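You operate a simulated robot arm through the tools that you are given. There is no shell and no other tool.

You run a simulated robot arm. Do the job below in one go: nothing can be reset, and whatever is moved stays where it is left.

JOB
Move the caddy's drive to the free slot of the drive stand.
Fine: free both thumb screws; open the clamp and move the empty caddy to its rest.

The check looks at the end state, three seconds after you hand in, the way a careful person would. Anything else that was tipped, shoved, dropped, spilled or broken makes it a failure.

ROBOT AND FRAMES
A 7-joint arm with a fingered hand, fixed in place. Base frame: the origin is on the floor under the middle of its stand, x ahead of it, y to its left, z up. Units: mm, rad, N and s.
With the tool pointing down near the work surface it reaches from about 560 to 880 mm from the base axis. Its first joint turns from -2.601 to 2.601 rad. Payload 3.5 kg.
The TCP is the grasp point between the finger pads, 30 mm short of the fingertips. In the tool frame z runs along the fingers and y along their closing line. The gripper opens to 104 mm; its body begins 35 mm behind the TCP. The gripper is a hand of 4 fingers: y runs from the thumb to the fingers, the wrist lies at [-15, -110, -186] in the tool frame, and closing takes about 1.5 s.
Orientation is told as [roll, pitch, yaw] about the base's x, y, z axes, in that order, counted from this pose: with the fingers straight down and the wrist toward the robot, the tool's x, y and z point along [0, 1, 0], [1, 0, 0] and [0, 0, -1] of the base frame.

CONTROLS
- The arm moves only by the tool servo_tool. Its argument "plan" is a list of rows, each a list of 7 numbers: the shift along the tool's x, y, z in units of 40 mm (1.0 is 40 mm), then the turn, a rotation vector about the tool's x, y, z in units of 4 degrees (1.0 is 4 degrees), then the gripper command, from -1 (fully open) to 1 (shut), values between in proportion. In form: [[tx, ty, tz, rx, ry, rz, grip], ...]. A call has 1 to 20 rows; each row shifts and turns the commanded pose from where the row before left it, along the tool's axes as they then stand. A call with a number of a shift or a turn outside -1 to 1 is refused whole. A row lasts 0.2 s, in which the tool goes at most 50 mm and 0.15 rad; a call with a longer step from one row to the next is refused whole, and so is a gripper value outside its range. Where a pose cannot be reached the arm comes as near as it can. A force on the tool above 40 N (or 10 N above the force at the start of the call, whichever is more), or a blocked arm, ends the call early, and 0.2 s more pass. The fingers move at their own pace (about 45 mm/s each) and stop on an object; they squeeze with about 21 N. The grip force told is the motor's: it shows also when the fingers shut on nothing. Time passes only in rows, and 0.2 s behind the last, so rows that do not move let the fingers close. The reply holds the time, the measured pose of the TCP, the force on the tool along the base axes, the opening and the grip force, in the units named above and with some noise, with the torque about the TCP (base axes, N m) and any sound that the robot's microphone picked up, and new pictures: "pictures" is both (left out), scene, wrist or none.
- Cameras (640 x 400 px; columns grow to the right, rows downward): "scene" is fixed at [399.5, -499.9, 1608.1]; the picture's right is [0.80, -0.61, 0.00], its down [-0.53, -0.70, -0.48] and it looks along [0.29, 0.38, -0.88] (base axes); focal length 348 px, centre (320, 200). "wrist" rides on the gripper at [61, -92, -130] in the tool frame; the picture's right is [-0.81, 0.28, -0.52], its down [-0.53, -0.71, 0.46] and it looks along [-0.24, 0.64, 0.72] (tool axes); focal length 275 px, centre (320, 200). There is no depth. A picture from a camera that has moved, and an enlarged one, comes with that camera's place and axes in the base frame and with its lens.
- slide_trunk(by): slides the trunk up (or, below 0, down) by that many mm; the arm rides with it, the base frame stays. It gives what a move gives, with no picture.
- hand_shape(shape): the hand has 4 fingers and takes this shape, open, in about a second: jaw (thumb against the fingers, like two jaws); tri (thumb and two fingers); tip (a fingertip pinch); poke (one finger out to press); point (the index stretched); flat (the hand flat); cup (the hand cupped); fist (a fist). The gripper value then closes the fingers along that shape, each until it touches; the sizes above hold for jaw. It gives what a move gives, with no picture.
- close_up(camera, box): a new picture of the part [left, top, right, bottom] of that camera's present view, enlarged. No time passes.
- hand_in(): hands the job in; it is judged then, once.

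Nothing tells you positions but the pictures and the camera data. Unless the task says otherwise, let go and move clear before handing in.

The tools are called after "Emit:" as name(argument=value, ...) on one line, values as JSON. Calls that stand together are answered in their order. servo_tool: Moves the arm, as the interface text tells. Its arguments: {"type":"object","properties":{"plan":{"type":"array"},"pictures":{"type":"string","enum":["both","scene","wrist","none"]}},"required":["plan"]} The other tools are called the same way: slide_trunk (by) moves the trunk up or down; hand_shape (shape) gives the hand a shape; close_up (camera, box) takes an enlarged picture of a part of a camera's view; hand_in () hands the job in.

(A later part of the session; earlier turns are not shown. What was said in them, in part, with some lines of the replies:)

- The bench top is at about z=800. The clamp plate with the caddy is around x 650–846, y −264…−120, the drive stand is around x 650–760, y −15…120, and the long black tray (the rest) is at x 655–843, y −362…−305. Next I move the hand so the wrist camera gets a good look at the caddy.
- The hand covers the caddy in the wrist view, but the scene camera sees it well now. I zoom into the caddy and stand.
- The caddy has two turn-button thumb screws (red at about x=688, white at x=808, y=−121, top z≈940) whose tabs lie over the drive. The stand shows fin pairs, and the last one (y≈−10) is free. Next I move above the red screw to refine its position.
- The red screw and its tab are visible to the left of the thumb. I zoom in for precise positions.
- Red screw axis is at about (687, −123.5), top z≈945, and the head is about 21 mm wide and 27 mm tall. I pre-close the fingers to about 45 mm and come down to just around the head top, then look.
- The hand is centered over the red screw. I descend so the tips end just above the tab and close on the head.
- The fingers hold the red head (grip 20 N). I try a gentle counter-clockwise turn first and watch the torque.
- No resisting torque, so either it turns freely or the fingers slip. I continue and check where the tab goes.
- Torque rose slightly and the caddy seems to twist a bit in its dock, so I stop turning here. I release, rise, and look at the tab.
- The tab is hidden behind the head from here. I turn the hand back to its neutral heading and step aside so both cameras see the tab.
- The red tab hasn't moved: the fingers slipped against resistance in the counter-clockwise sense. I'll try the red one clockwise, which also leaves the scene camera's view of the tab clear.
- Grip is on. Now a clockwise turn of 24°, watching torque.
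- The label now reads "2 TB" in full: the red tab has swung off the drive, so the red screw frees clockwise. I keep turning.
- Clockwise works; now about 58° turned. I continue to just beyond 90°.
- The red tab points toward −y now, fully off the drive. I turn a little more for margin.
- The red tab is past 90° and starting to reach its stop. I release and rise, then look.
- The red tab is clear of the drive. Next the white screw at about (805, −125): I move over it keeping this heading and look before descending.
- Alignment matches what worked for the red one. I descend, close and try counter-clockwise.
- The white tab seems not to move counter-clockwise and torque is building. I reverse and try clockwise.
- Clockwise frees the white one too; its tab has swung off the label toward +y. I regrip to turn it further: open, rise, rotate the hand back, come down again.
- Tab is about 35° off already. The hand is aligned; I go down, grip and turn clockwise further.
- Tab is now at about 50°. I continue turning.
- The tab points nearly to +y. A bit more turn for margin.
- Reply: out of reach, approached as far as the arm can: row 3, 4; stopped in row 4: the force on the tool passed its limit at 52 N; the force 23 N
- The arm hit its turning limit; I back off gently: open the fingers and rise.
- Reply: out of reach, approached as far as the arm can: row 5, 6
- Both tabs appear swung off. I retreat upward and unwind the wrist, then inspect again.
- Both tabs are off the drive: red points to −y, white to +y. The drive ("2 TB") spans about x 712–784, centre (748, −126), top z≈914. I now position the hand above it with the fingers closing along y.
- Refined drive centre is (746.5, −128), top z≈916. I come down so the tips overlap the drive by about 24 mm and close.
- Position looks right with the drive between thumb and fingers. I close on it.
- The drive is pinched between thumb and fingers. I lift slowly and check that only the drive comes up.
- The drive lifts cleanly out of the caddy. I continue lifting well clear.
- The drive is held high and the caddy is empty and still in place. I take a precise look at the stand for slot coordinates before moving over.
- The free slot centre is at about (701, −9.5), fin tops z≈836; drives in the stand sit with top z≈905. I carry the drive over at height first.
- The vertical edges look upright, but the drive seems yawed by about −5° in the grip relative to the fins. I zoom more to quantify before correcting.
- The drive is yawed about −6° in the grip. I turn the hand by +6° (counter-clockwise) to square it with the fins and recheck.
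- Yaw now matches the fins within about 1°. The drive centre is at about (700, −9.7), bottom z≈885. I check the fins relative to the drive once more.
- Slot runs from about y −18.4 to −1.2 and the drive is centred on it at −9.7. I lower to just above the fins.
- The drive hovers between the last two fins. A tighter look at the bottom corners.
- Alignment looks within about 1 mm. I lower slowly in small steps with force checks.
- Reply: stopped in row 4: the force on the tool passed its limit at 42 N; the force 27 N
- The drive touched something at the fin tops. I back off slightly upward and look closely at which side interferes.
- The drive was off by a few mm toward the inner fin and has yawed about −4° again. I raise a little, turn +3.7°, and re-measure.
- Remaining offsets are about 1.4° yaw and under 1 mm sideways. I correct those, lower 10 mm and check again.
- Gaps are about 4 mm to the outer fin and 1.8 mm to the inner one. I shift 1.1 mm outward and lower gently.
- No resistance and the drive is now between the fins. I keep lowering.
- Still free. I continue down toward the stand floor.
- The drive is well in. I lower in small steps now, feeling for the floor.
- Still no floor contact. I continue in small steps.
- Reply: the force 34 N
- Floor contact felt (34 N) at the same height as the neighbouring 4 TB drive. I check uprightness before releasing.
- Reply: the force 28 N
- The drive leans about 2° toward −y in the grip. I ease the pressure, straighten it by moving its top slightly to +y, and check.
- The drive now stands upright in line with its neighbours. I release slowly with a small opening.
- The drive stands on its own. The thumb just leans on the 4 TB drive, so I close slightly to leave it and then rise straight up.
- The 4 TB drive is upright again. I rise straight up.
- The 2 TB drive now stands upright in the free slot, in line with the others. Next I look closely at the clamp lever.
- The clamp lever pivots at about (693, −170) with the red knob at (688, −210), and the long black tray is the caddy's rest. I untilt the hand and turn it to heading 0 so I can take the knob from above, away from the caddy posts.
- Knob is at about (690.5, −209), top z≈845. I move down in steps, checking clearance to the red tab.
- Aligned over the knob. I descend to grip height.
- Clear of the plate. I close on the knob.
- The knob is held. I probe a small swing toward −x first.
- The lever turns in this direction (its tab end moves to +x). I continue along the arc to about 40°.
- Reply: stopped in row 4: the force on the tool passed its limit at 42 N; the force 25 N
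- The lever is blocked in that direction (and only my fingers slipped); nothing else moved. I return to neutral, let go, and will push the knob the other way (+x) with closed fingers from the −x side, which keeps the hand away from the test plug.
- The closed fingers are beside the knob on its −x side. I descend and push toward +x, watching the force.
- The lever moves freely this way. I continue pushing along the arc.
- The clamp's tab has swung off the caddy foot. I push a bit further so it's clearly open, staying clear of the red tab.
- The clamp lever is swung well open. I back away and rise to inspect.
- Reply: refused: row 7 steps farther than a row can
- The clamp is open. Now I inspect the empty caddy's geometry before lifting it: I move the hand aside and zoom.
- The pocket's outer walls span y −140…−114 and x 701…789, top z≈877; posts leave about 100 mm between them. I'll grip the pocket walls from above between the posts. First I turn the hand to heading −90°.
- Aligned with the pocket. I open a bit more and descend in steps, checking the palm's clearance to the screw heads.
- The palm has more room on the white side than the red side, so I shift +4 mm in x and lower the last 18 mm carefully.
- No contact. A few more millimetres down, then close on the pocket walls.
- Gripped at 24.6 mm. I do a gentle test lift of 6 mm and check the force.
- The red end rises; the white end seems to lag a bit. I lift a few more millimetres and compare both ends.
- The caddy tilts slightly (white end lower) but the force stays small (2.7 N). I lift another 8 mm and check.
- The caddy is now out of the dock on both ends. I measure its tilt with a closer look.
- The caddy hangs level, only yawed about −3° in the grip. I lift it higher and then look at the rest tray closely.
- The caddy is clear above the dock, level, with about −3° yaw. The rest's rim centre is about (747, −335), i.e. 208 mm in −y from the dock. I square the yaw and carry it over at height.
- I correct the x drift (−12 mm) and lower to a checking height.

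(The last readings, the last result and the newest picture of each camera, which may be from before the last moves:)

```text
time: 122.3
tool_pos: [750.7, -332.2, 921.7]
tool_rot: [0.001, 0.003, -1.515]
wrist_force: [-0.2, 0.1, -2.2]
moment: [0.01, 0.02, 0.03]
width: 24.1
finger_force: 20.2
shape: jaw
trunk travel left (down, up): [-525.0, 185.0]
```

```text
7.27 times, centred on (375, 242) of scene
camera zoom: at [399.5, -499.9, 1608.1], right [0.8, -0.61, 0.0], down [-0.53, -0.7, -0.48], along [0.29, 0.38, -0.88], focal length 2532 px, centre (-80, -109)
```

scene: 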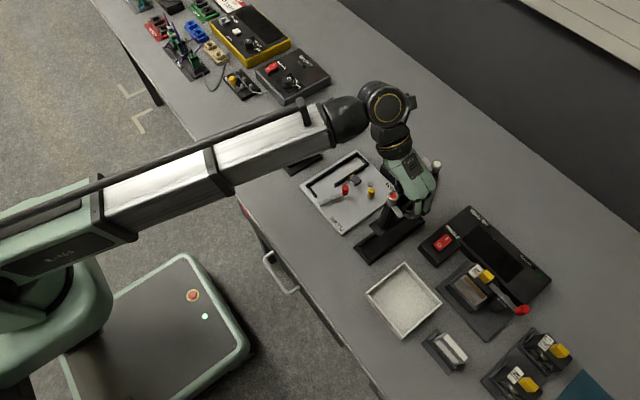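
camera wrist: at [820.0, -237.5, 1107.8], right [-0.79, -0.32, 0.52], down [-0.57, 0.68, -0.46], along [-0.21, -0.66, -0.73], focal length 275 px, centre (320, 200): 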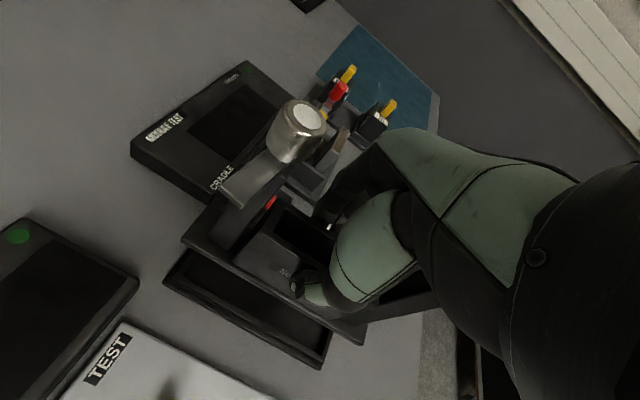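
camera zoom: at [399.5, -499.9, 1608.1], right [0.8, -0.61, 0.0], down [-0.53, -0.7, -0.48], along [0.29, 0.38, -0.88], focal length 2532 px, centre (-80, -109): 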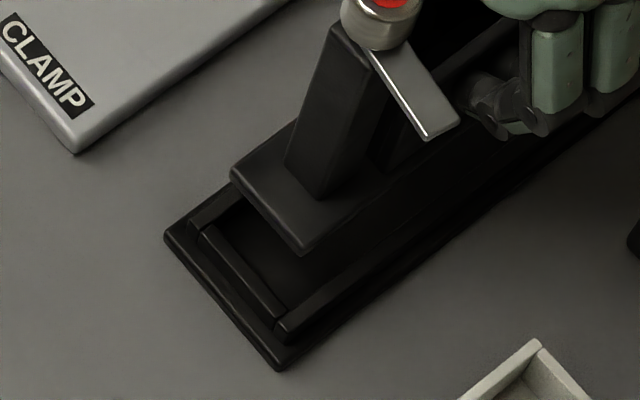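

The foot lines up with the rest within a couple of mm. I lower another 28 mm, still above the rim, and compare both ends again.

Emit:
servo_tool(plan=[[0, 0.02, 0.25, 0, 0, 0, 1], [0, 0, 0.25, 0, 0, 0, 1], [0, 0, 0.2, 0, 0, 0, 1], [0, 0, 0, 0, 0, 0, 1]], pictures="none")

Emit:
close_up(camera="scene", box=[345, 220, 395, 265])

Emit:
close_up(camera="scene", box=[385, 190, 435, 235])

Emit:
close_up(camera="wrist", box=[160, 200, 360, 370])

```text
time: 123.3
tool_pos: [752.5, -334.2, 893.5]
tool_rot: [0.003, 0.001, -1.515]
wrist_force: [-0.7, 0.3, -1.6]
moment: [-0.04, -0.03, 0.0]
width: 24.5
finger_force: 21.0
shape: jaw
trunk travel left (down, up): [-525.0, 185.0]
```

```text
8.89 times, centred on (370, 242) of scene
camera zoom: at [399.5, -499.9, 1608.1], right [0.8, -0.61, 0.0], down [-0.53, -0.7, -0.48], along [0.29, 0.38, -0.88], focal length 3095 px, centre (-124, -178)
```

zoom: 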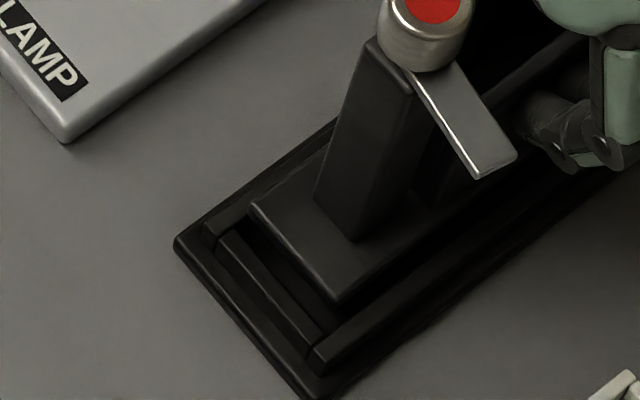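

```text
8.89 times, centred on (410, 212) of scene
camera zoom: at [399.5, -499.9, 1608.1], right [0.8, -0.61, 0.0], down [-0.53, -0.7, -0.48], along [0.29, 0.38, -0.88], focal length 3095 px, centre (-480, 89)
```

zoom: 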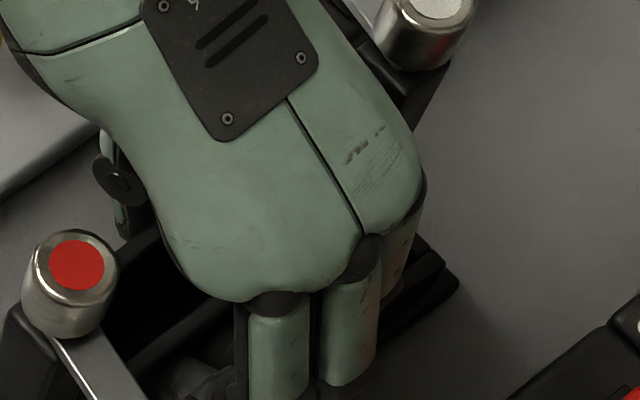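

```text
2.35 times, centred on (260, 285) of wrist
camera zoom: at [808.7, -240.2, 1023.7], right [-0.79, -0.32, 0.52], down [-0.57, 0.68, -0.46], along [-0.21, -0.66, -0.73], focal length 648 px, centre (461, 0)
```

zoom: 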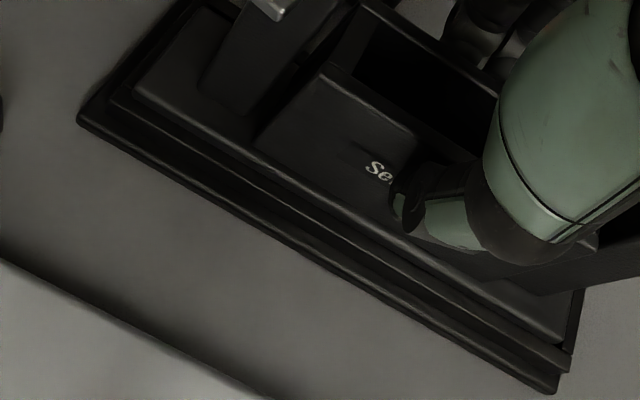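

Comparing foot and rim in both views, the foot should go about 5 mm in −x and 2.5 mm in −y to be centred. I shift and look again.

Emit:
servo_tool(plan=[[-0.064, 0.028, 0, 0, 0, 0, 1], [-0.064, 0.028, 0, 0, 0, 0, 1], [0, 0, 0, 0, 0, 0, 1], [0, 0, 0, 0, 0, 0, 1]], pictures="none")

Emit:
close_up(camera="scene", box=[350, 225, 390, 265])

Emit:
close_up(camera="wrist", box=[170, 190, 250, 260])

Emit:
close_up(camera="wrist", box=[290, 280, 370, 360])

Emit:
close_up(camera="scene", box=[380, 200, 430, 250])

```text
time: 124.3
tool_pos: [745.6, -334.9, 894.3]
tool_rot: [0.001, 0.001, -1.516]
wrist_force: [0.0, 0.0, -1.8]
moment: [-0.01, -0.03, 0.01]
width: 24.3
finger_force: 21.1
shape: jaw
trunk travel left (down, up): [-525.0, 185.0]
```

```text
10.00 times, centred on (370, 245) of scene
camera zoom: at [399.5, -499.9, 1608.1], right [0.8, -0.61, 0.0], down [-0.53, -0.7, -0.48], along [0.29, 0.38, -0.88], focal length 3482 px, centre (-180, -250)
```

zoom: 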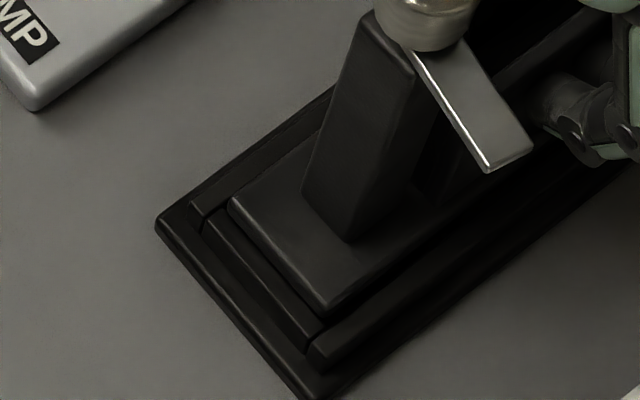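

```text
5.71 times, centred on (210, 225) of wrist
camera zoom: at [803.2, -242.6, 1024.2], right [-0.79, -0.32, 0.52], down [-0.57, 0.68, -0.46], along [-0.21, -0.66, -0.73], focal length 1573 px, centre (949, 57)
```

zoom: 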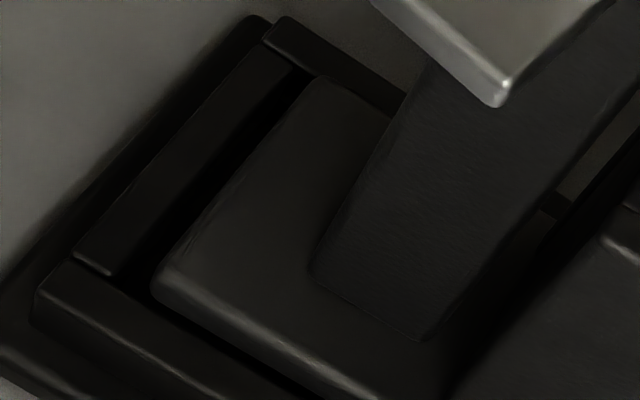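

```text
5.00 times, centred on (330, 320) of wrist
camera zoom: at [803.2, -242.6, 1024.2], right [-0.79, -0.32, 0.52], down [-0.57, 0.68, -0.46], along [-0.21, -0.66, -0.73], focal length 1376 px, centre (270, -400)
```

zoom: 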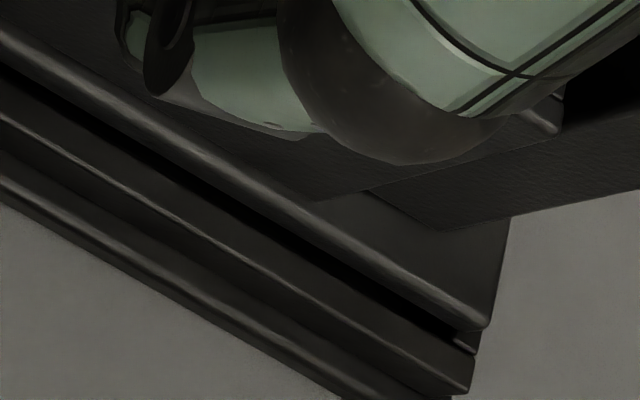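

```text
8.00 times, centred on (405, 225) of scene
camera zoom: at [399.5, -499.9, 1608.1], right [0.8, -0.61, 0.0], down [-0.53, -0.7, -0.48], along [0.29, 0.38, -0.88], focal length 2785 px, centre (-360, 0)
```

zoom: 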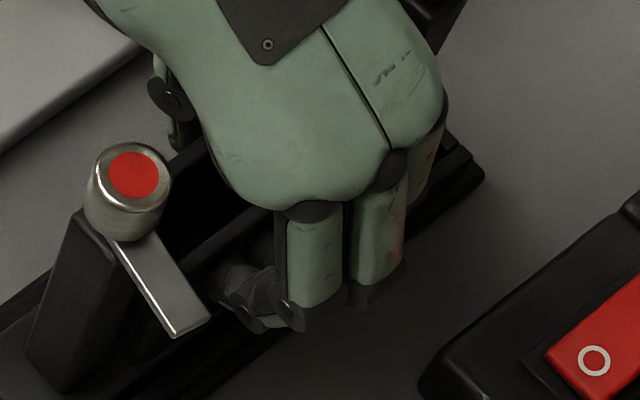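

I take finer views of the foot corners versus the rim.

Emit:
close_up(camera="wrist", box=[168, 222, 218, 262])

Emit:
close_up(camera="wrist", box=[335, 325, 375, 360])

Emit:
close_up(camera="scene", box=[352, 232, 382, 262])

Emit:
close_up(camera="scene", box=[402, 205, 428, 231])

```text
10.00 times, centred on (193, 242) of wrist
camera zoom: at [803.2, -242.6, 1024.2], right [-0.79, -0.32, 0.52], down [-0.57, 0.68, -0.46], along [-0.21, -0.66, -0.73], focal length 2753 px, centre (1590, -220)
```

zoom: 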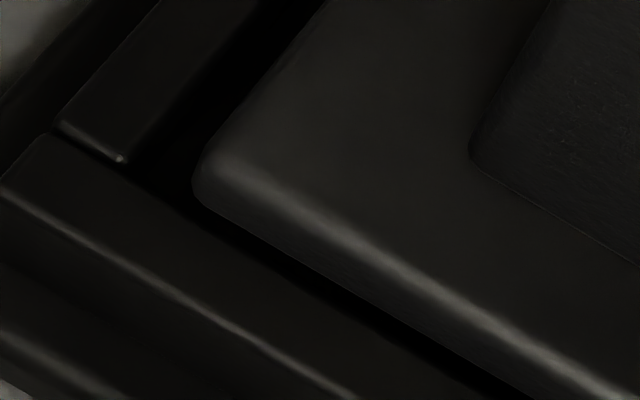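

```text
11.43 times, centred on (355, 342) of wrist
camera zoom: at [803.2, -242.6, 1024.2], right [-0.79, -0.32, 0.52], down [-0.57, 0.68, -0.46], along [-0.21, -0.66, -0.73], focal length 3146 px, centre (-80, -1429)
```

zoom: 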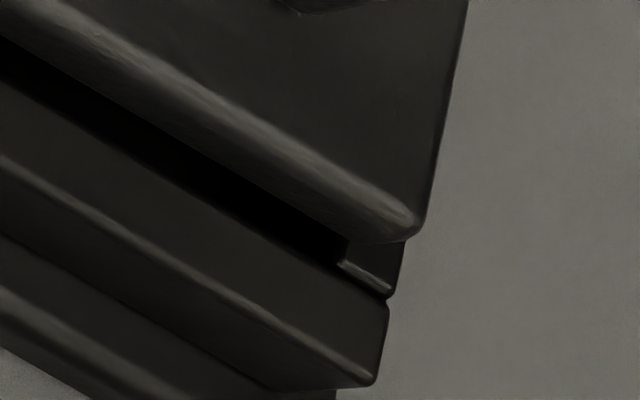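

```text
13.33 times, centred on (367, 247) of scene
camera zoom: at [399.5, -499.9, 1608.1], right [0.8, -0.61, 0.0], down [-0.53, -0.7, -0.48], along [0.29, 0.38, -0.88], focal length 4642 px, centre (-307, -427)
```

zoom: 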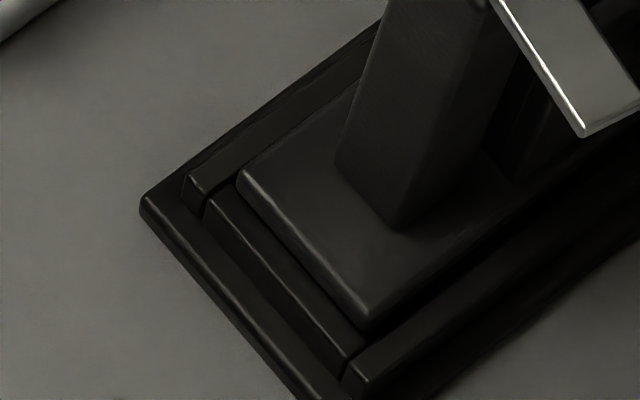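

```text
15.38 times, centred on (415, 218) of scene
camera zoom: at [399.5, -499.9, 1608.1], right [0.8, -0.61, 0.0], down [-0.53, -0.7, -0.48], along [0.29, 0.38, -0.88], focal length 5356 px, centre (-1142, -77)
```

zoom: 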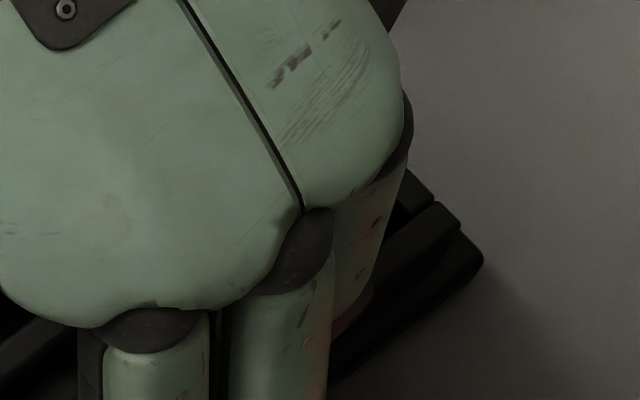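

The foot is centred over the rim opening within about 1 mm, with its underside about at rim level. I make a tiny yaw correction and lower slowly, watching the force.

Emit:
servo_tool(plan=[[0, 0, 0, 0, 0, 0.09, 1], [0, 0, 0.04, 0, 0, 0, 1], [0, 0, 0.04, 0, 0, 0, 1], [0, 0, 0, 0, 0, 0, 1]], pictures="none")

Emit:
close_up(camera="wrist", box=[168, 222, 218, 262])

Emit:
close_up(camera="wrist", box=[335, 325, 375, 360])

Emit:
close_up(camera="scene", box=[352, 232, 382, 262])

```text
time: 125.3
tool_pos: [748.1, -335.8, 892.3]
tool_rot: [0.001, 0.002, -1.523]
wrist_force: [-1.1, 0.4, -1.1]
moment: [0.0, 0.06, 0.01]
width: 24.1
finger_force: 20.8
shape: jaw
trunk travel left (down, up): [-525.0, 185.0]
```

```text
10.00 times, centred on (193, 242) of wrist
camera zoom: at [804.1, -243.1, 1020.9], right [-0.8, -0.32, 0.52], down [-0.57, 0.69, -0.46], along [-0.21, -0.65, -0.73], focal length 2753 px, centre (1590, -220)
```

zoom: 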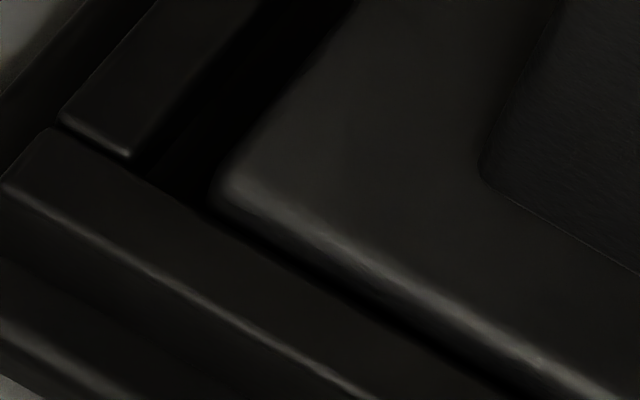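

```text
11.43 times, centred on (355, 342) of wrist
camera zoom: at [804.1, -243.1, 1020.9], right [-0.8, -0.32, 0.52], down [-0.57, 0.69, -0.46], along [-0.21, -0.65, -0.73], focal length 3146 px, centre (-80, -1429)
```

zoom: 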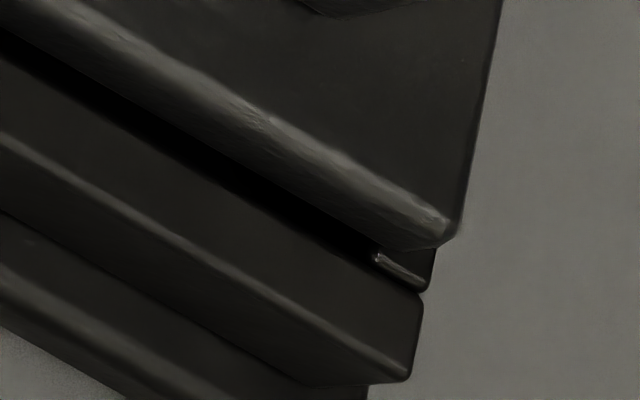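

```text
13.33 times, centred on (367, 247) of scene
camera zoom: at [399.5, -499.9, 1608.1], right [0.8, -0.61, 0.0], down [-0.53, -0.7, -0.48], along [0.29, 0.38, -0.88], focal length 4642 px, centre (-307, -427)
```

zoom: 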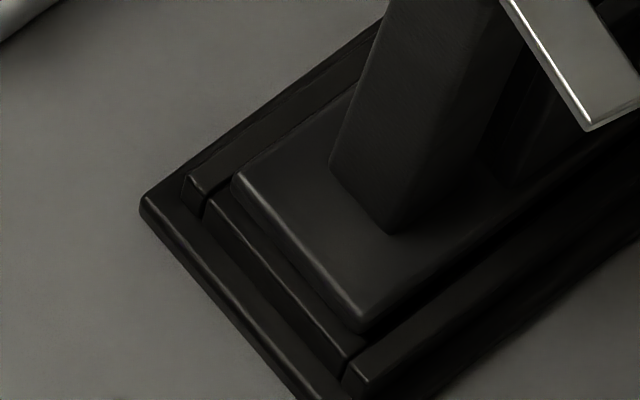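

Slightly more room at the +x end, so I shift +1.3 mm in x and continue lowering.

Emit:
servo_tool(plan=[[0.03, 0.005, 0, 0, 0, 0, 1], [0, 0, 0.04, 0, 0, 0, 1], [0, 0, 0.04, 0, 0, 0, 1], [0, 0, 0, 0, 0, 0, 1]], pictures="none")

Emit:
close_up(camera="wrist", box=[168, 200, 228, 260])

Emit:
close_up(camera="wrist", box=[335, 325, 375, 360])

Emit:
close_up(camera="scene", box=[352, 232, 382, 262])

```text
time: 126.3
tool_pos: [748.4, -334.9, 886.6]
tool_rot: [0.002, 0.002, -1.522]
wrist_force: [1.5, -0.6, 0.8]
moment: [-0.06, 0.09, 0.01]
width: 24.3
finger_force: 21.1
shape: jaw
trunk travel left (down, up): [-525.0, 185.0]
```

```text
6.67 times, centred on (198, 230) of wrist
camera zoom: at [806.0, -243.1, 1017.4], right [-0.8, -0.32, 0.52], down [-0.57, 0.69, -0.46], along [-0.21, -0.66, -0.73], focal length 1835 px, centre (1133, 0)
```

zoom: 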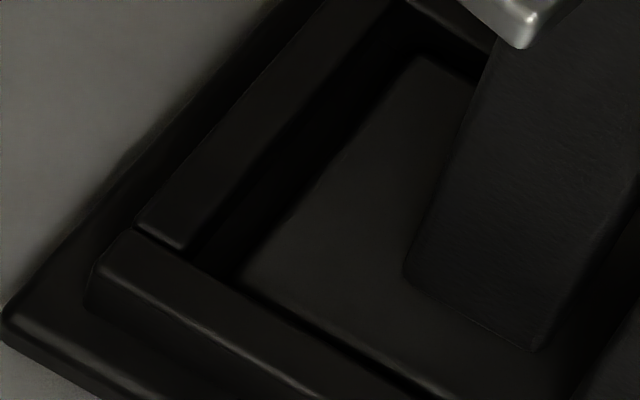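

```text
11.43 times, centred on (355, 342) of wrist
camera zoom: at [806.0, -243.1, 1017.4], right [-0.8, -0.32, 0.52], down [-0.57, 0.69, -0.46], along [-0.21, -0.66, -0.73], focal length 3146 px, centre (-80, -1429)
```

zoom: 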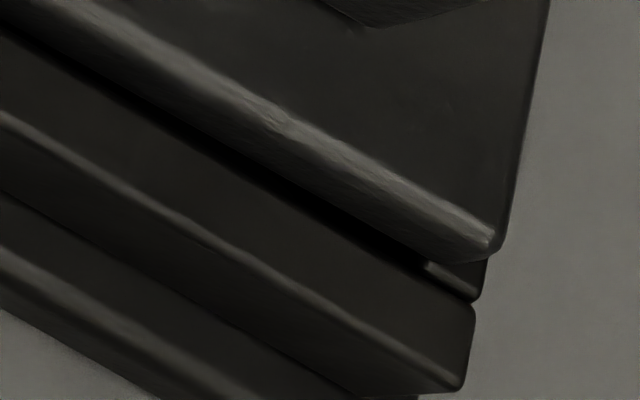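

```text
13.33 times, centred on (367, 247) of scene
camera zoom: at [399.5, -499.9, 1608.1], right [0.8, -0.61, 0.0], down [-0.53, -0.7, -0.48], along [0.29, 0.38, -0.88], focal length 4642 px, centre (-307, -427)
```

zoom: 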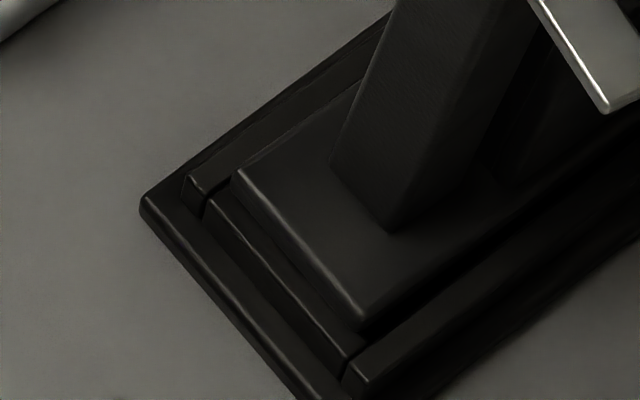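

The −x end of the foot is resting on the −x rim bar (the +x end already went in). I raise 3 mm, shift +2.5 mm in x and lower again.

Emit:
servo_tool(plan=[[0, 0, -0.08, 0, 0, 0, 1], [0.065, 0.004, 0, 0, 0, 0, 1], [0, 0, 0, 0, 0, 0, 1]], pictures="none")

Emit:
close_up(camera="scene", box=[352, 232, 382, 262])

Emit:
close_up(camera="wrist", box=[168, 200, 228, 260])

Emit:
close_up(camera="scene", box=[345, 170, 435, 265])

```text
time: 127.1
tool_pos: [751.0, -337.2, 891.1]
tool_rot: [0.002, 0.002, -1.522]
wrist_force: [-1.1, -0.2, -1.9]
moment: [0.01, 0.05, 0.03]
width: 24.2
finger_force: 20.6
shape: jaw
trunk travel left (down, up): [-525.0, 185.0]
```

```text
13.33 times, centred on (367, 247) of scene
camera zoom: at [399.5, -499.9, 1608.1], right [0.8, -0.61, 0.0], down [-0.53, -0.7, -0.48], along [0.29, 0.38, -0.88], focal length 4642 px, centre (-307, -427)
```

zoom: 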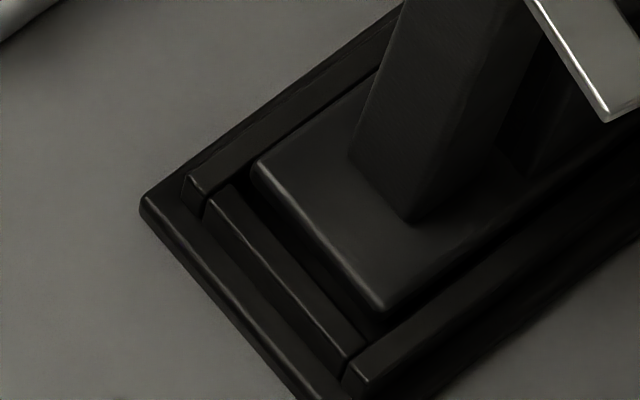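

```text
6.67 times, centred on (198, 230) of wrist
camera zoom: at [808.4, -243.8, 1020.2], right [-0.8, -0.32, 0.52], down [-0.57, 0.69, -0.46], along [-0.21, -0.65, -0.73], focal length 1835 px, centre (1133, 0)
```

zoom: 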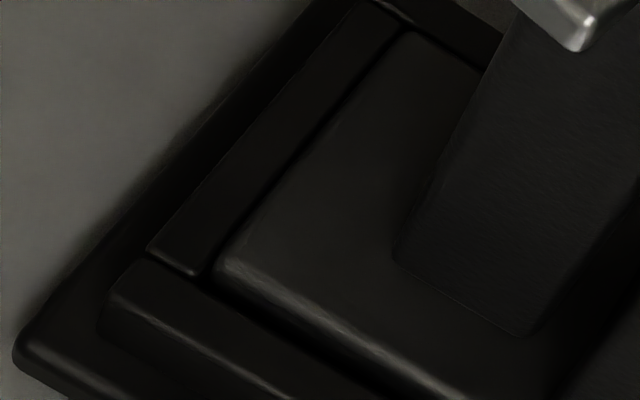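

```text
4.21 times, centred on (390, 218) of scene
camera zoom: at [399.5, -499.9, 1608.1], right [0.8, -0.61, 0.0], down [-0.53, -0.7, -0.48], along [0.29, 0.38, -0.88], focal length 1466 px, centre (25, 126)
```

zoom: 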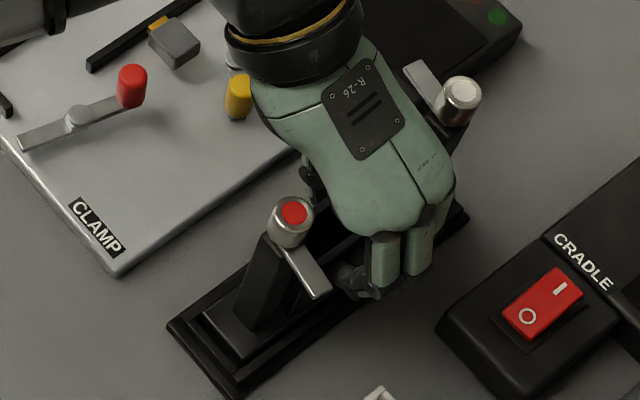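

Now it's slightly too far in +x; I take back 1.5 mm and lower again.

Emit:
servo_tool(plan=[[-0.038, 0.008, 0, 0, 0, 0, 1], [0, 0, 0.04, 0, 0, 0, 1], [0, 0, 0.04, 0, 0, 0, 1], [0, 0, 0, 0, 0, 0, 1]], pictures="none")

Emit:
close_up(camera="scene", box=[352, 232, 382, 262])

Emit:
close_up(camera="wrist", box=[168, 200, 228, 260])

Emit:
close_up(camera="wrist", box=[335, 325, 375, 360])

```text
time: 128.1
tool_pos: [747.5, -335.8, 887.0]
tool_rot: [0.004, 0.001, -1.52]
wrist_force: [0.2, -0.5, -2.0]
moment: [0.0, 0.0, 0.01]
width: 24.4
finger_force: 20.4
shape: jaw
trunk travel left (down, up): [-525.0, 185.0]
```

```text
13.33 times, centred on (367, 247) of scene
camera zoom: at [399.5, -499.9, 1608.1], right [0.8, -0.61, 0.0], down [-0.53, -0.7, -0.48], along [0.29, 0.38, -0.88], focal length 4642 px, centre (-307, -427)
```

zoom: 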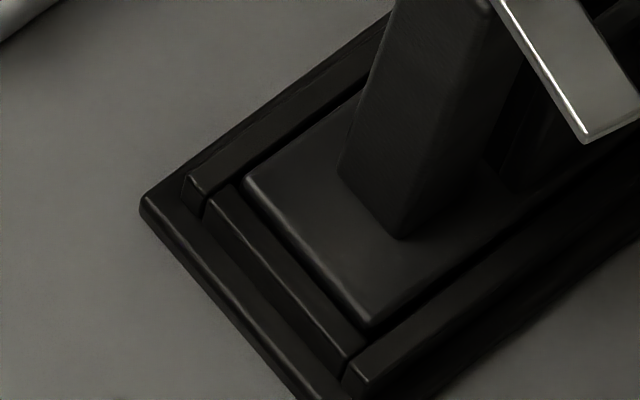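

```text
6.67 times, centred on (198, 230) of wrist
camera zoom: at [805.6, -244.0, 1017.3], right [-0.8, -0.32, 0.52], down [-0.57, 0.69, -0.46], along [-0.21, -0.65, -0.73], focal length 1835 px, centre (1133, 0)
```

zoom: 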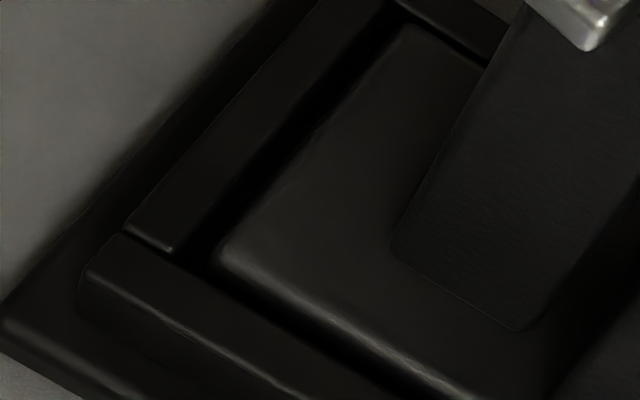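

```text
11.43 times, centred on (355, 342) of wrist
camera zoom: at [805.6, -244.0, 1017.3], right [-0.8, -0.32, 0.52], down [-0.57, 0.69, -0.46], along [-0.21, -0.65, -0.73], focal length 3146 px, centre (-80, -1429)
```

zoom: 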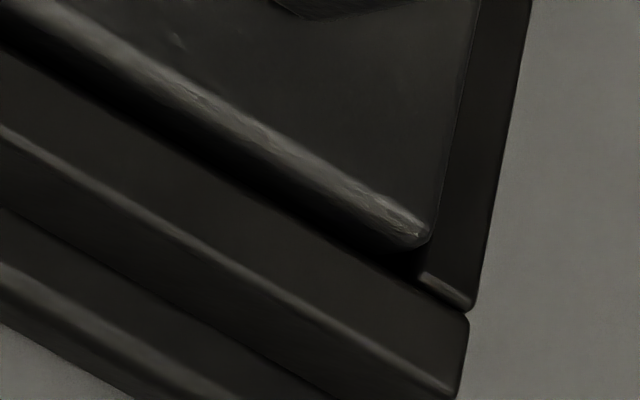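

Both ends are now inside the rim with gaps all round. I continue lowering in small steps until it touches down.

Emit:
servo_tool(plan=[[0, 0, 0.04, 0, 0, 0, 1], [0, 0, 0.04, 0, 0, 0, 1], [0, 0, 0, 0, 0, 0, 1]], pictures="none")

Emit:
close_up(camera="scene", box=[352, 232, 382, 262])

Emit:
close_up(camera="wrist", box=[168, 200, 228, 260])

Emit:
close_up(camera="wrist", box=[335, 325, 375, 360])

```text
time: 128.9
tool_pos: [748.7, -336.2, 883.5]
tool_rot: [0.002, 0.002, -1.522]
wrist_force: [0.0, 0.5, -2.3]
moment: [0.01, -0.05, 0.03]
width: 24.1
finger_force: 20.6
shape: jaw
trunk travel left (down, up): [-525.0, 185.0]
```

```text
13.33 times, centred on (367, 247) of scene
camera zoom: at [399.5, -499.9, 1608.1], right [0.8, -0.61, 0.0], down [-0.53, -0.7, -0.48], along [0.29, 0.38, -0.88], focal length 4642 px, centre (-307, -427)
```

zoom: 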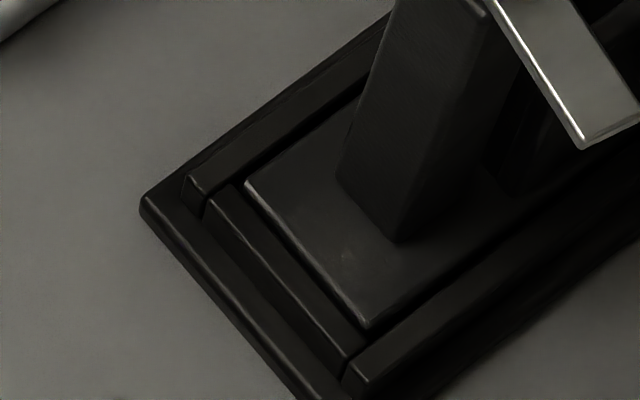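

```text
6.67 times, centred on (198, 230) of wrist
camera zoom: at [805.9, -243.7, 1014.0], right [-0.8, -0.32, 0.52], down [-0.57, 0.69, -0.46], along [-0.21, -0.65, -0.73], focal length 1835 px, centre (1133, 0)
```

zoom: 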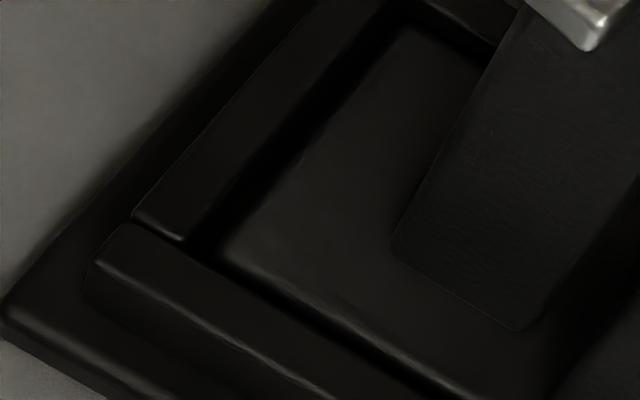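

```text
11.43 times, centred on (355, 342) of wrist
camera zoom: at [805.9, -243.7, 1014.0], right [-0.8, -0.32, 0.52], down [-0.57, 0.69, -0.46], along [-0.21, -0.65, -0.73], focal length 3146 px, centre (-80, -1429)
```

zoom: 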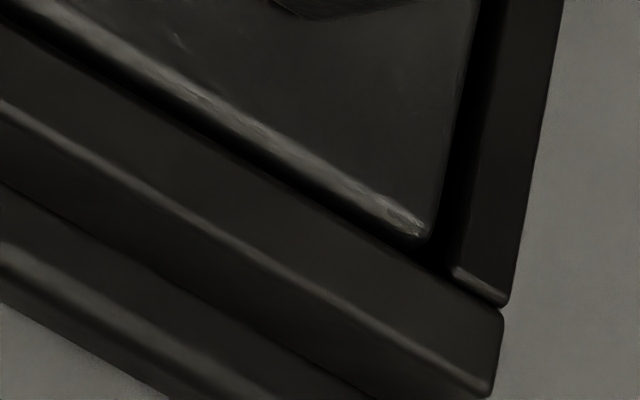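

Still hanging free inside the tray. I keep lowering.

Emit:
servo_tool(plan=[[0, 0.008, 0.04, 0, 0, 0, 1], [0, 0, 0.04, 0, 0, 0, 1], [0, 0, 0, 0, 0, 0, 1]], pictures="none")

Emit:
servo_tool(plan=[[0, 0, 0.04, 0, 0, 0, 1], [0, 0, 0, 0, 0, 0, 1]], pictures="none")

Emit:
close_up(camera="scene", box=[352, 232, 382, 262])

Emit:
close_up(camera="wrist", box=[168, 200, 228, 260])

Emit:
close_up(camera="wrist", box=[335, 325, 375, 360])

```text
time: 129.7
tool_pos: [748.9, -335.5, 881.3]
tool_rot: [0.003, 0.0, -1.523]
wrist_force: [1.7, -0.4, 4.4]
moment: [-0.03, -0.03, 0.04]
width: 24.7
finger_force: 21.2
shape: jaw
trunk travel left (down, up): [-525.0, 185.0]
```

```text
time: 130.3
tool_pos: [748.0, -336.1, 880.0]
tool_rot: [0.004, 0.001, -1.521]
wrist_force: [2.9, 1.1, 12.4]
moment: [0.03, -0.05, 0.03]
width: 24.8
finger_force: 21.2
shape: jaw
trunk travel left (down, up): [-525.0, 185.0]
```

```text
13.33 times, centred on (367, 247) of scene
camera zoom: at [399.5, -499.9, 1608.1], right [0.8, -0.61, 0.0], down [-0.53, -0.7, -0.48], along [0.29, 0.38, -0.88], focal length 4642 px, centre (-307, -427)
```

zoom: 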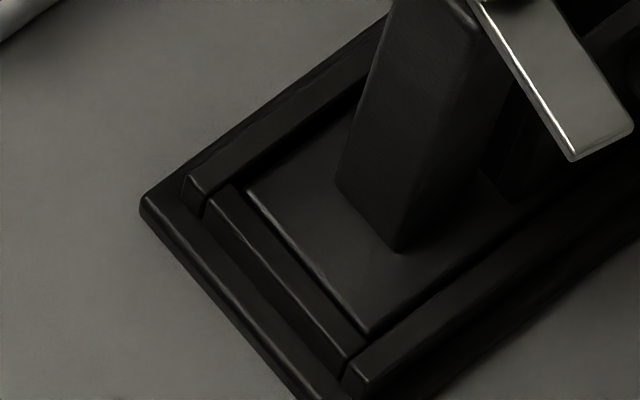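

```text
6.67 times, centred on (198, 230) of wrist
camera zoom: at [805.0, -243.7, 1010.7], right [-0.8, -0.32, 0.51], down [-0.57, 0.69, -0.46], along [-0.21, -0.66, -0.73], focal length 1835 px, centre (1133, 0)
```

zoom: 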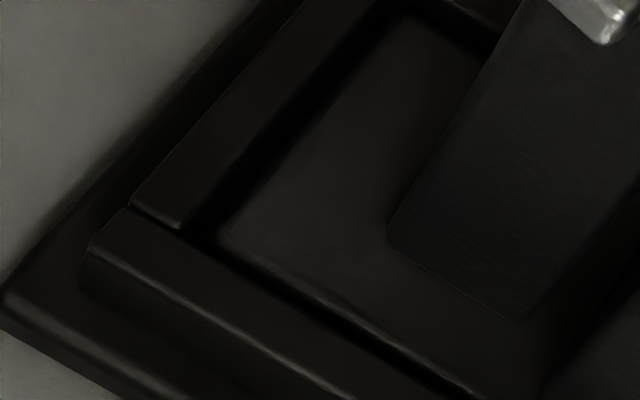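

```text
11.43 times, centred on (355, 342) of wrist
camera zoom: at [805.0, -243.7, 1010.7], right [-0.8, -0.32, 0.51], down [-0.57, 0.69, -0.46], along [-0.21, -0.66, -0.73], focal length 3146 px, centre (-80, -1429)
```

zoom: 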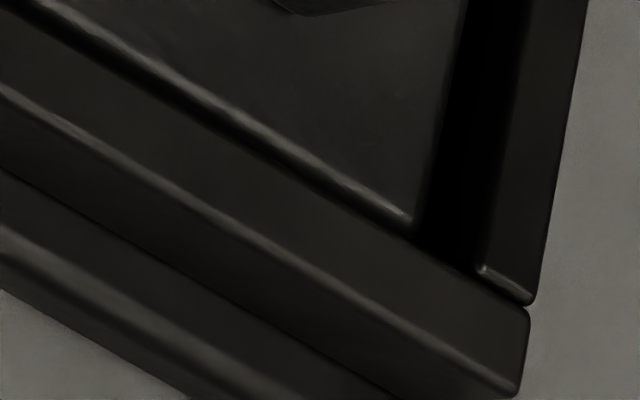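

Touchdown (12 N). I press just slightly more to make sure the foot sits flat, then look at the whole caddy.

Emit:
servo_tool(plan=[[0, 0, 0.03, 0, 0, 0, 1], [0, 0, 0, 0, 0, 0, 1]], pictures="none")

Emit:
close_up(camera="scene", box=[345, 170, 435, 265])

Emit:
close_up(camera="wrist", box=[140, 100, 360, 370])

```text
time: 130.9
tool_pos: [747.8, -336.3, 880.7]
tool_rot: [0.005, -0.001, -1.523]
wrist_force: [4.6, 0.8, 19.8]
moment: [0.0, -0.09, 0.06]
width: 25.5
finger_force: 20.5
shape: jaw
trunk travel left (down, up): [-525.0, 185.0]
```

```text
4.21 times, centred on (390, 218) of scene
camera zoom: at [399.5, -499.9, 1608.1], right [0.8, -0.61, 0.0], down [-0.53, -0.7, -0.48], along [0.29, 0.38, -0.88], focal length 1466 px, centre (25, 126)
```

zoom: 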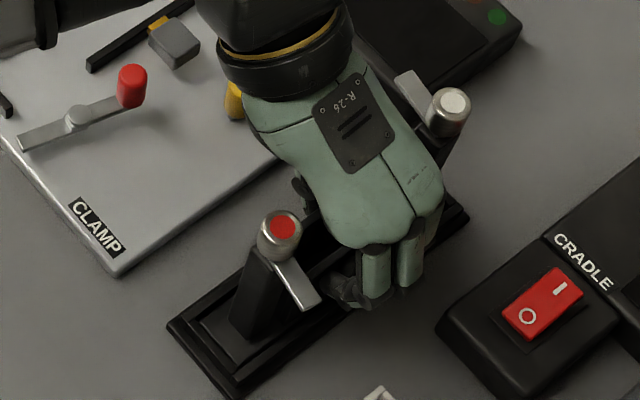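

```text
1.48 times, centred on (250, 235) of wrist
camera zoom: at [804.7, -243.7, 1010.1], right [-0.8, -0.31, 0.51], down [-0.57, 0.69, -0.46], along [-0.21, -0.66, -0.73], focal length 408 px, centre (424, 148)
```

zoom: 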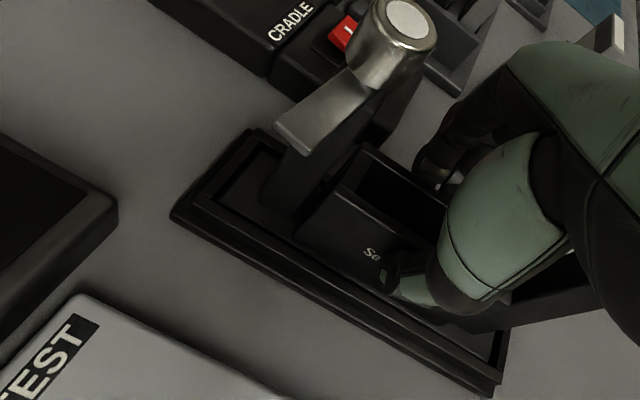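

The caddy sits in its rest. I release gradually and rise straight up.

Emit:
servo_tool(plan=[[0, 0, -0.03, 0, 0, 0, 0.6], [0, 0, 0, 0, 0, 0, 0.45], [0, 0, 0, 0, 0, 0, 0.35], [0, 0, 0, 0, 0, 0, 0.25], [0, 0, 0, 0, 0, 0, 0.15], [0, 0, 0, 0, 0, 0, 0.05], [0, 0, 0, 0, 0, 0, 0.0]], pictures="none")

Emit:
close_up(camera="scene", box=[345, 170, 435, 265])

Emit:
close_up(camera="wrist", box=[140, 100, 360, 370])

```text
time: 132.5
tool_pos: [747.8, -337.1, 878.5]
tool_rot: [0.002, 0.003, -1.521]
wrist_force: [0.6, 0.4, -0.3]
moment: [0.02, -0.01, -0.01]
width: 51.5
finger_force: 0.1
shape: jaw
trunk travel left (down, up): [-525.0, 185.0]
```

```text
4.21 times, centred on (390, 218) of scene
camera zoom: at [399.5, -499.9, 1608.1], right [0.8, -0.61, 0.0], down [-0.53, -0.7, -0.48], along [0.29, 0.38, -0.88], focal length 1466 px, centre (25, 126)
```

zoom: 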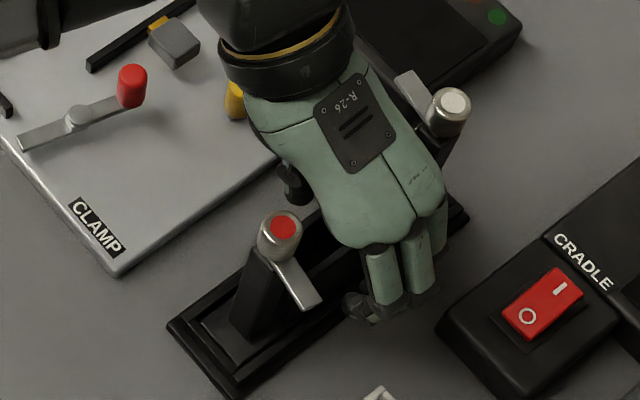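

```text
1.48 times, centred on (250, 235) of wrist
camera zoom: at [805.6, -243.9, 1009.2], right [-0.8, -0.32, 0.52], down [-0.57, 0.69, -0.46], along [-0.21, -0.65, -0.73], focal length 408 px, centre (424, 148)
```

zoom: 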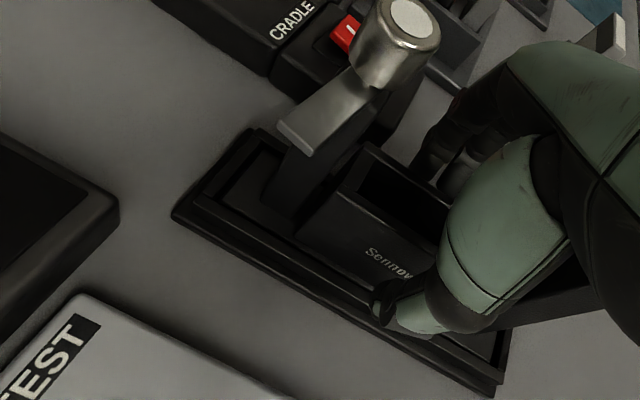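

Released; the caddy stays put. I rise straight up slowly, then clear away.

Emit:
servo_tool(plan=[[0, 0, -0.2, 0, 0, 0, 0.0], [0, 0, -0.3, 0, 0, 0, 0.0], [0, 0, -0.4, 0, 0, 0, 0.0], [0, 0, -0.5, 0, 0, 0, 0.0], [0, 0, -0.6, 0, 0, 0, 0.0], [0, 0, -0.8, 0, 0, 0, 0.0], [0, 0, -0.8, 0, 0, 0, 0.0], [0, 0, -0.8, 0, 0, 0, 0.0], [0, 0, -0.8, 0, 0, 0, 0.0], [0, 0, 0, 0, 0, 0, 0.0]])

Emit:
close_up(camera="scene", box=[345, 170, 445, 275])

Emit:
close_up(camera="wrist", box=[100, 130, 340, 380])

```text
time: 134.7
tool_pos: [749.9, -336.4, 1086.0]
tool_rot: [0.001, 0.001, -1.522]
wrist_force: [0.0, 0.2, -1.1]
moment: [0.01, -0.02, 0.01]
width: 51.6
finger_force: 0.0
shape: jaw
trunk travel left (down, up): [-525.0, 185.0]
camera wrist: at [806.5, -243.2, 1216.2], right [-0.8, -0.32, 0.52], down [-0.57, 0.69, -0.46], along [-0.21, -0.66, -0.73], focal length 275 px, centre (320, 200)
```

scene: 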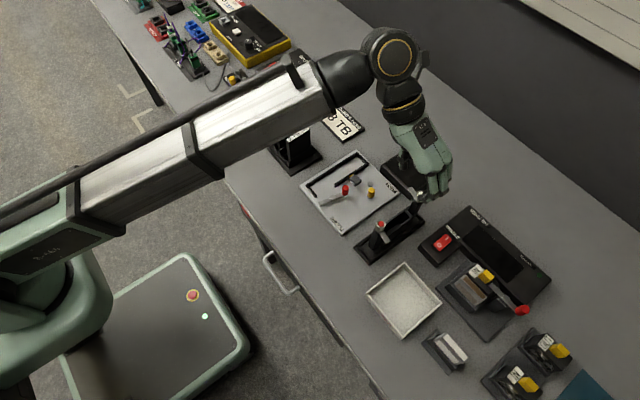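
wrist: 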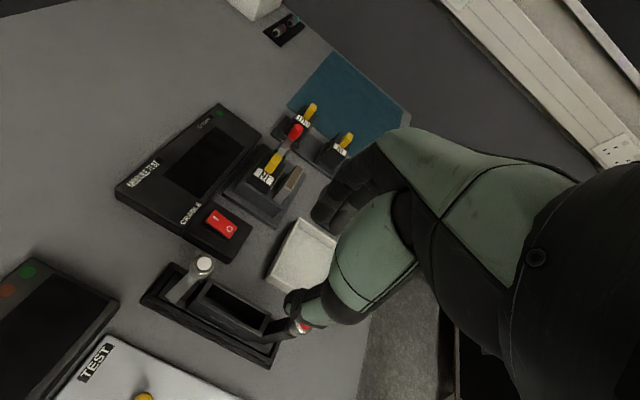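

```text
3.81 times, centred on (395, 222) of scene
camera zoom: at [399.5, -499.9, 1608.1], right [0.8, -0.61, 0.0], down [-0.53, -0.7, -0.48], along [0.29, 0.38, -0.88], focal length 1326 px, centre (34, 114)
```

zoom: 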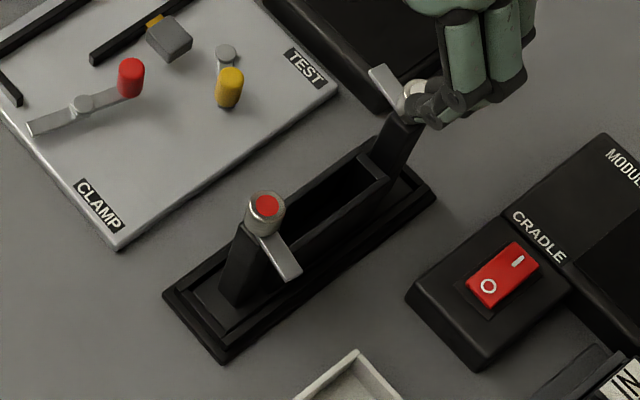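

```text
1.60 times, centred on (220, 255) of wrist
camera zoom: at [806.5, -243.2, 1216.2], right [-0.8, -0.32, 0.52], down [-0.57, 0.69, -0.46], along [-0.21, -0.66, -0.73], focal length 440 px, centre (480, 112)
```

zoom: 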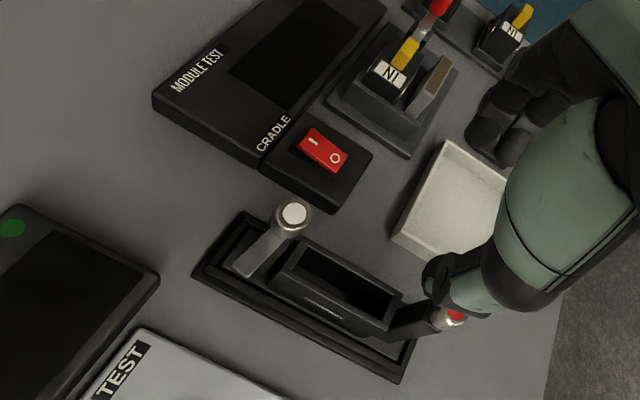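

The caddy stands in its rest. I move the hand clear toward the robot and take a final look at everything.

Emit:
servo_tool(plan=[[-0.2, -0.5, -0.8, 0, 0, 0, 0.0], [-0.8, -0.6, -0.5, 0, 0, 0, 0.0], [-0.9, -0.6, 0, 0, 0, -0.5, 0.0], [-0.9, -0.6, 0, 0, 0, -0.5, 0.0], [-0.9, -0.6, 0, 0, 0, -0.5, 0.0], [-0.9, -0.6, 0, 0, 0, -0.5, 0.0], [-0.5, -0.5, 0, 0, 0, -0.5, 0.0], [0, 0, 0, 0, 0, 0, 0.0]])

Emit:
close_up(camera="scene", box=[240, 90, 460, 290])

```text
time: 136.5
tool_pos: [527.6, -200.2, 1138.4]
tool_rot: [0.003, 0.001, -1.347]
wrist_force: [0.2, -0.4, 0.5]
moment: [0.03, 0.0, 0.0]
width: 51.6
finger_force: 0.0
shape: jaw
trunk travel left (down, up): [-525.0, 185.0]
camera wrist: at [569.4, -98.1, 1269.2], right [-0.73, -0.45, 0.52], down [-0.68, 0.58, -0.46], along [-0.09, -0.68, -0.73], focal length 275 px, centre (320, 200)
```

scene: 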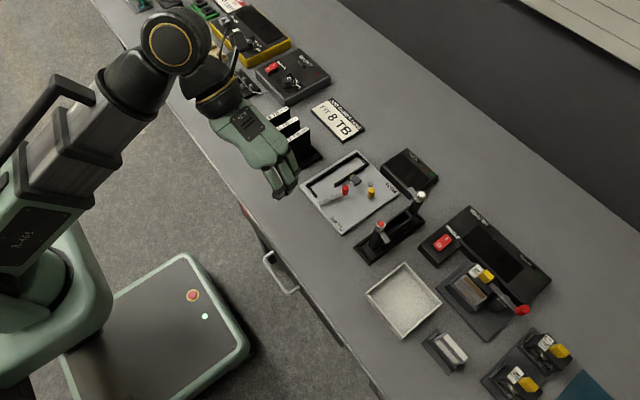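
wrist: 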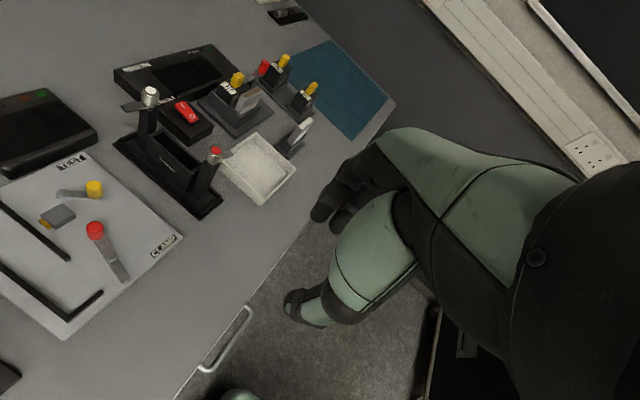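

```text
2.00 times, centred on (350, 190) of scene
camera zoom: at [399.5, -499.9, 1608.1], right [0.8, -0.61, 0.0], down [-0.53, -0.7, -0.48], along [0.29, 0.38, -0.88], focal length 696 px, centre (260, 220)
```

zoom: 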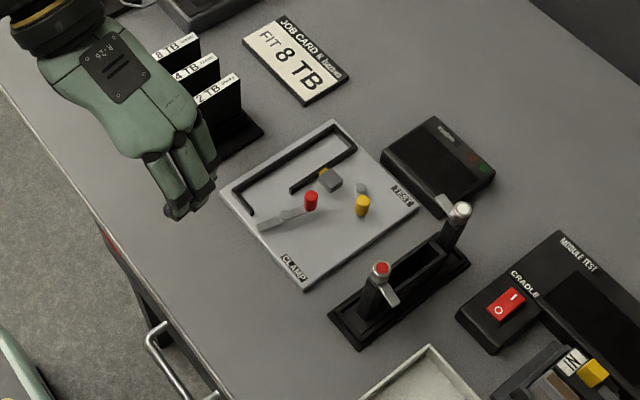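

Everything looks in place. One last check of the caddy in its rest and the stand.

Emit:
close_up(camera="scene", box=[345, 180, 435, 270])

Emit:
close_up(camera="scene", box=[260, 95, 330, 175])

Emit:
close_up(camera="wrist", box=[100, 70, 240, 230])

```text
4.44 times, centred on (390, 225) of scene
camera zoom: at [399.5, -499.9, 1608.1], right [0.8, -0.61, 0.0], down [-0.53, -0.7, -0.48], along [0.29, 0.38, -0.88], focal length 1547 px, centre (9, 89)
```

zoom: 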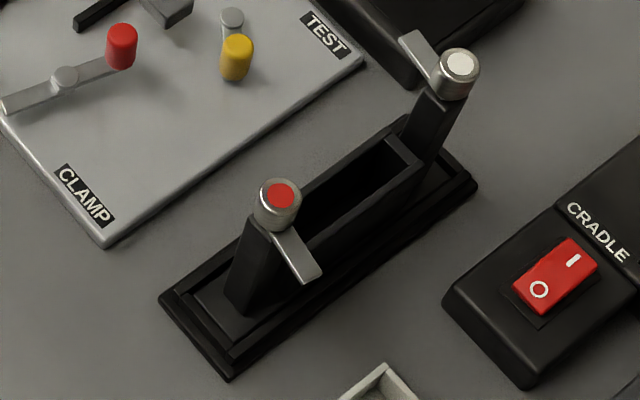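

```text
5.00 times, centred on (295, 135) of scene
camera zoom: at [399.5, -499.9, 1608.1], right [0.8, -0.61, 0.0], down [-0.53, -0.7, -0.48], along [0.29, 0.38, -0.88], focal length 1741 px, centre (445, 525)
```

zoom: 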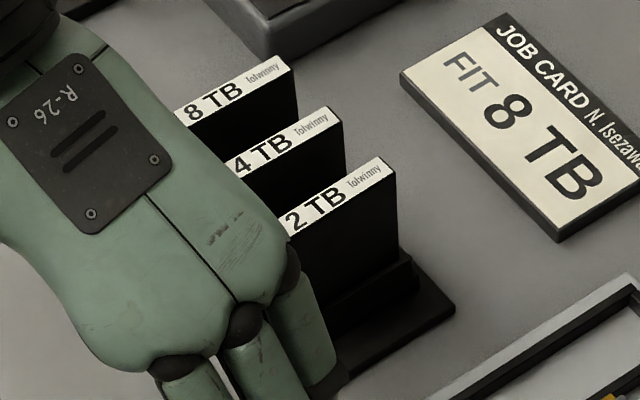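

```text
2.50 times, centred on (170, 150) of wrist
camera zoom: at [569.4, -98.1, 1269.2], right [-0.73, -0.45, 0.52], down [-0.68, 0.58, -0.46], along [-0.09, -0.68, -0.73], focal length 688 px, centre (695, 325)
```

zoom: 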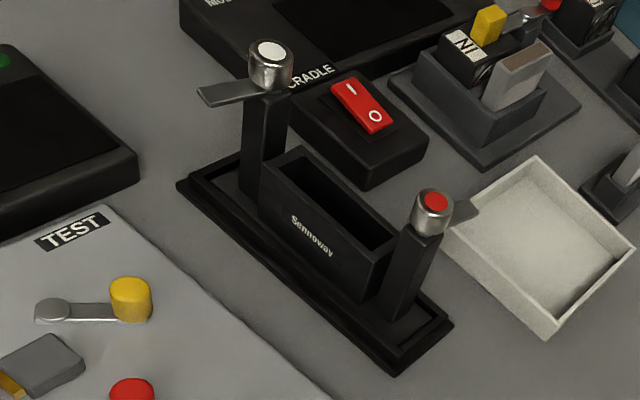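

The 2 TB drive stands in the free slot of the stand and both thumb screws are freed. The clamp is open, the empty caddy sits in its rest, and the hand is clear. I hand in.

Emit:
hand_in()

```text
The job is handed in.
```

I moved the caddy's 2 TB drive into the free slot of the drive stand and handed the job in. I don't have the check's result.

- **Drive:** it stands upright in the outermost slot, in line with the 8 TB and 4 TB drives. While I released it, the thumb leaned on the 4 TB drive, which settled back upright.
- **Thumb screws:** both are free. Their tabs are turned about 90° off the drive, red toward −y and white toward +y. Both freed clockwise.
- **Clamp:** the lever is swung well open. I first pushed it the wrong way against its stop; the pictures showed nothing else moved.
- **Caddy:** empty and seated inside its rest.

I did not touch the TEST lever or its plug, and the hand was clear of everything when I handed in.
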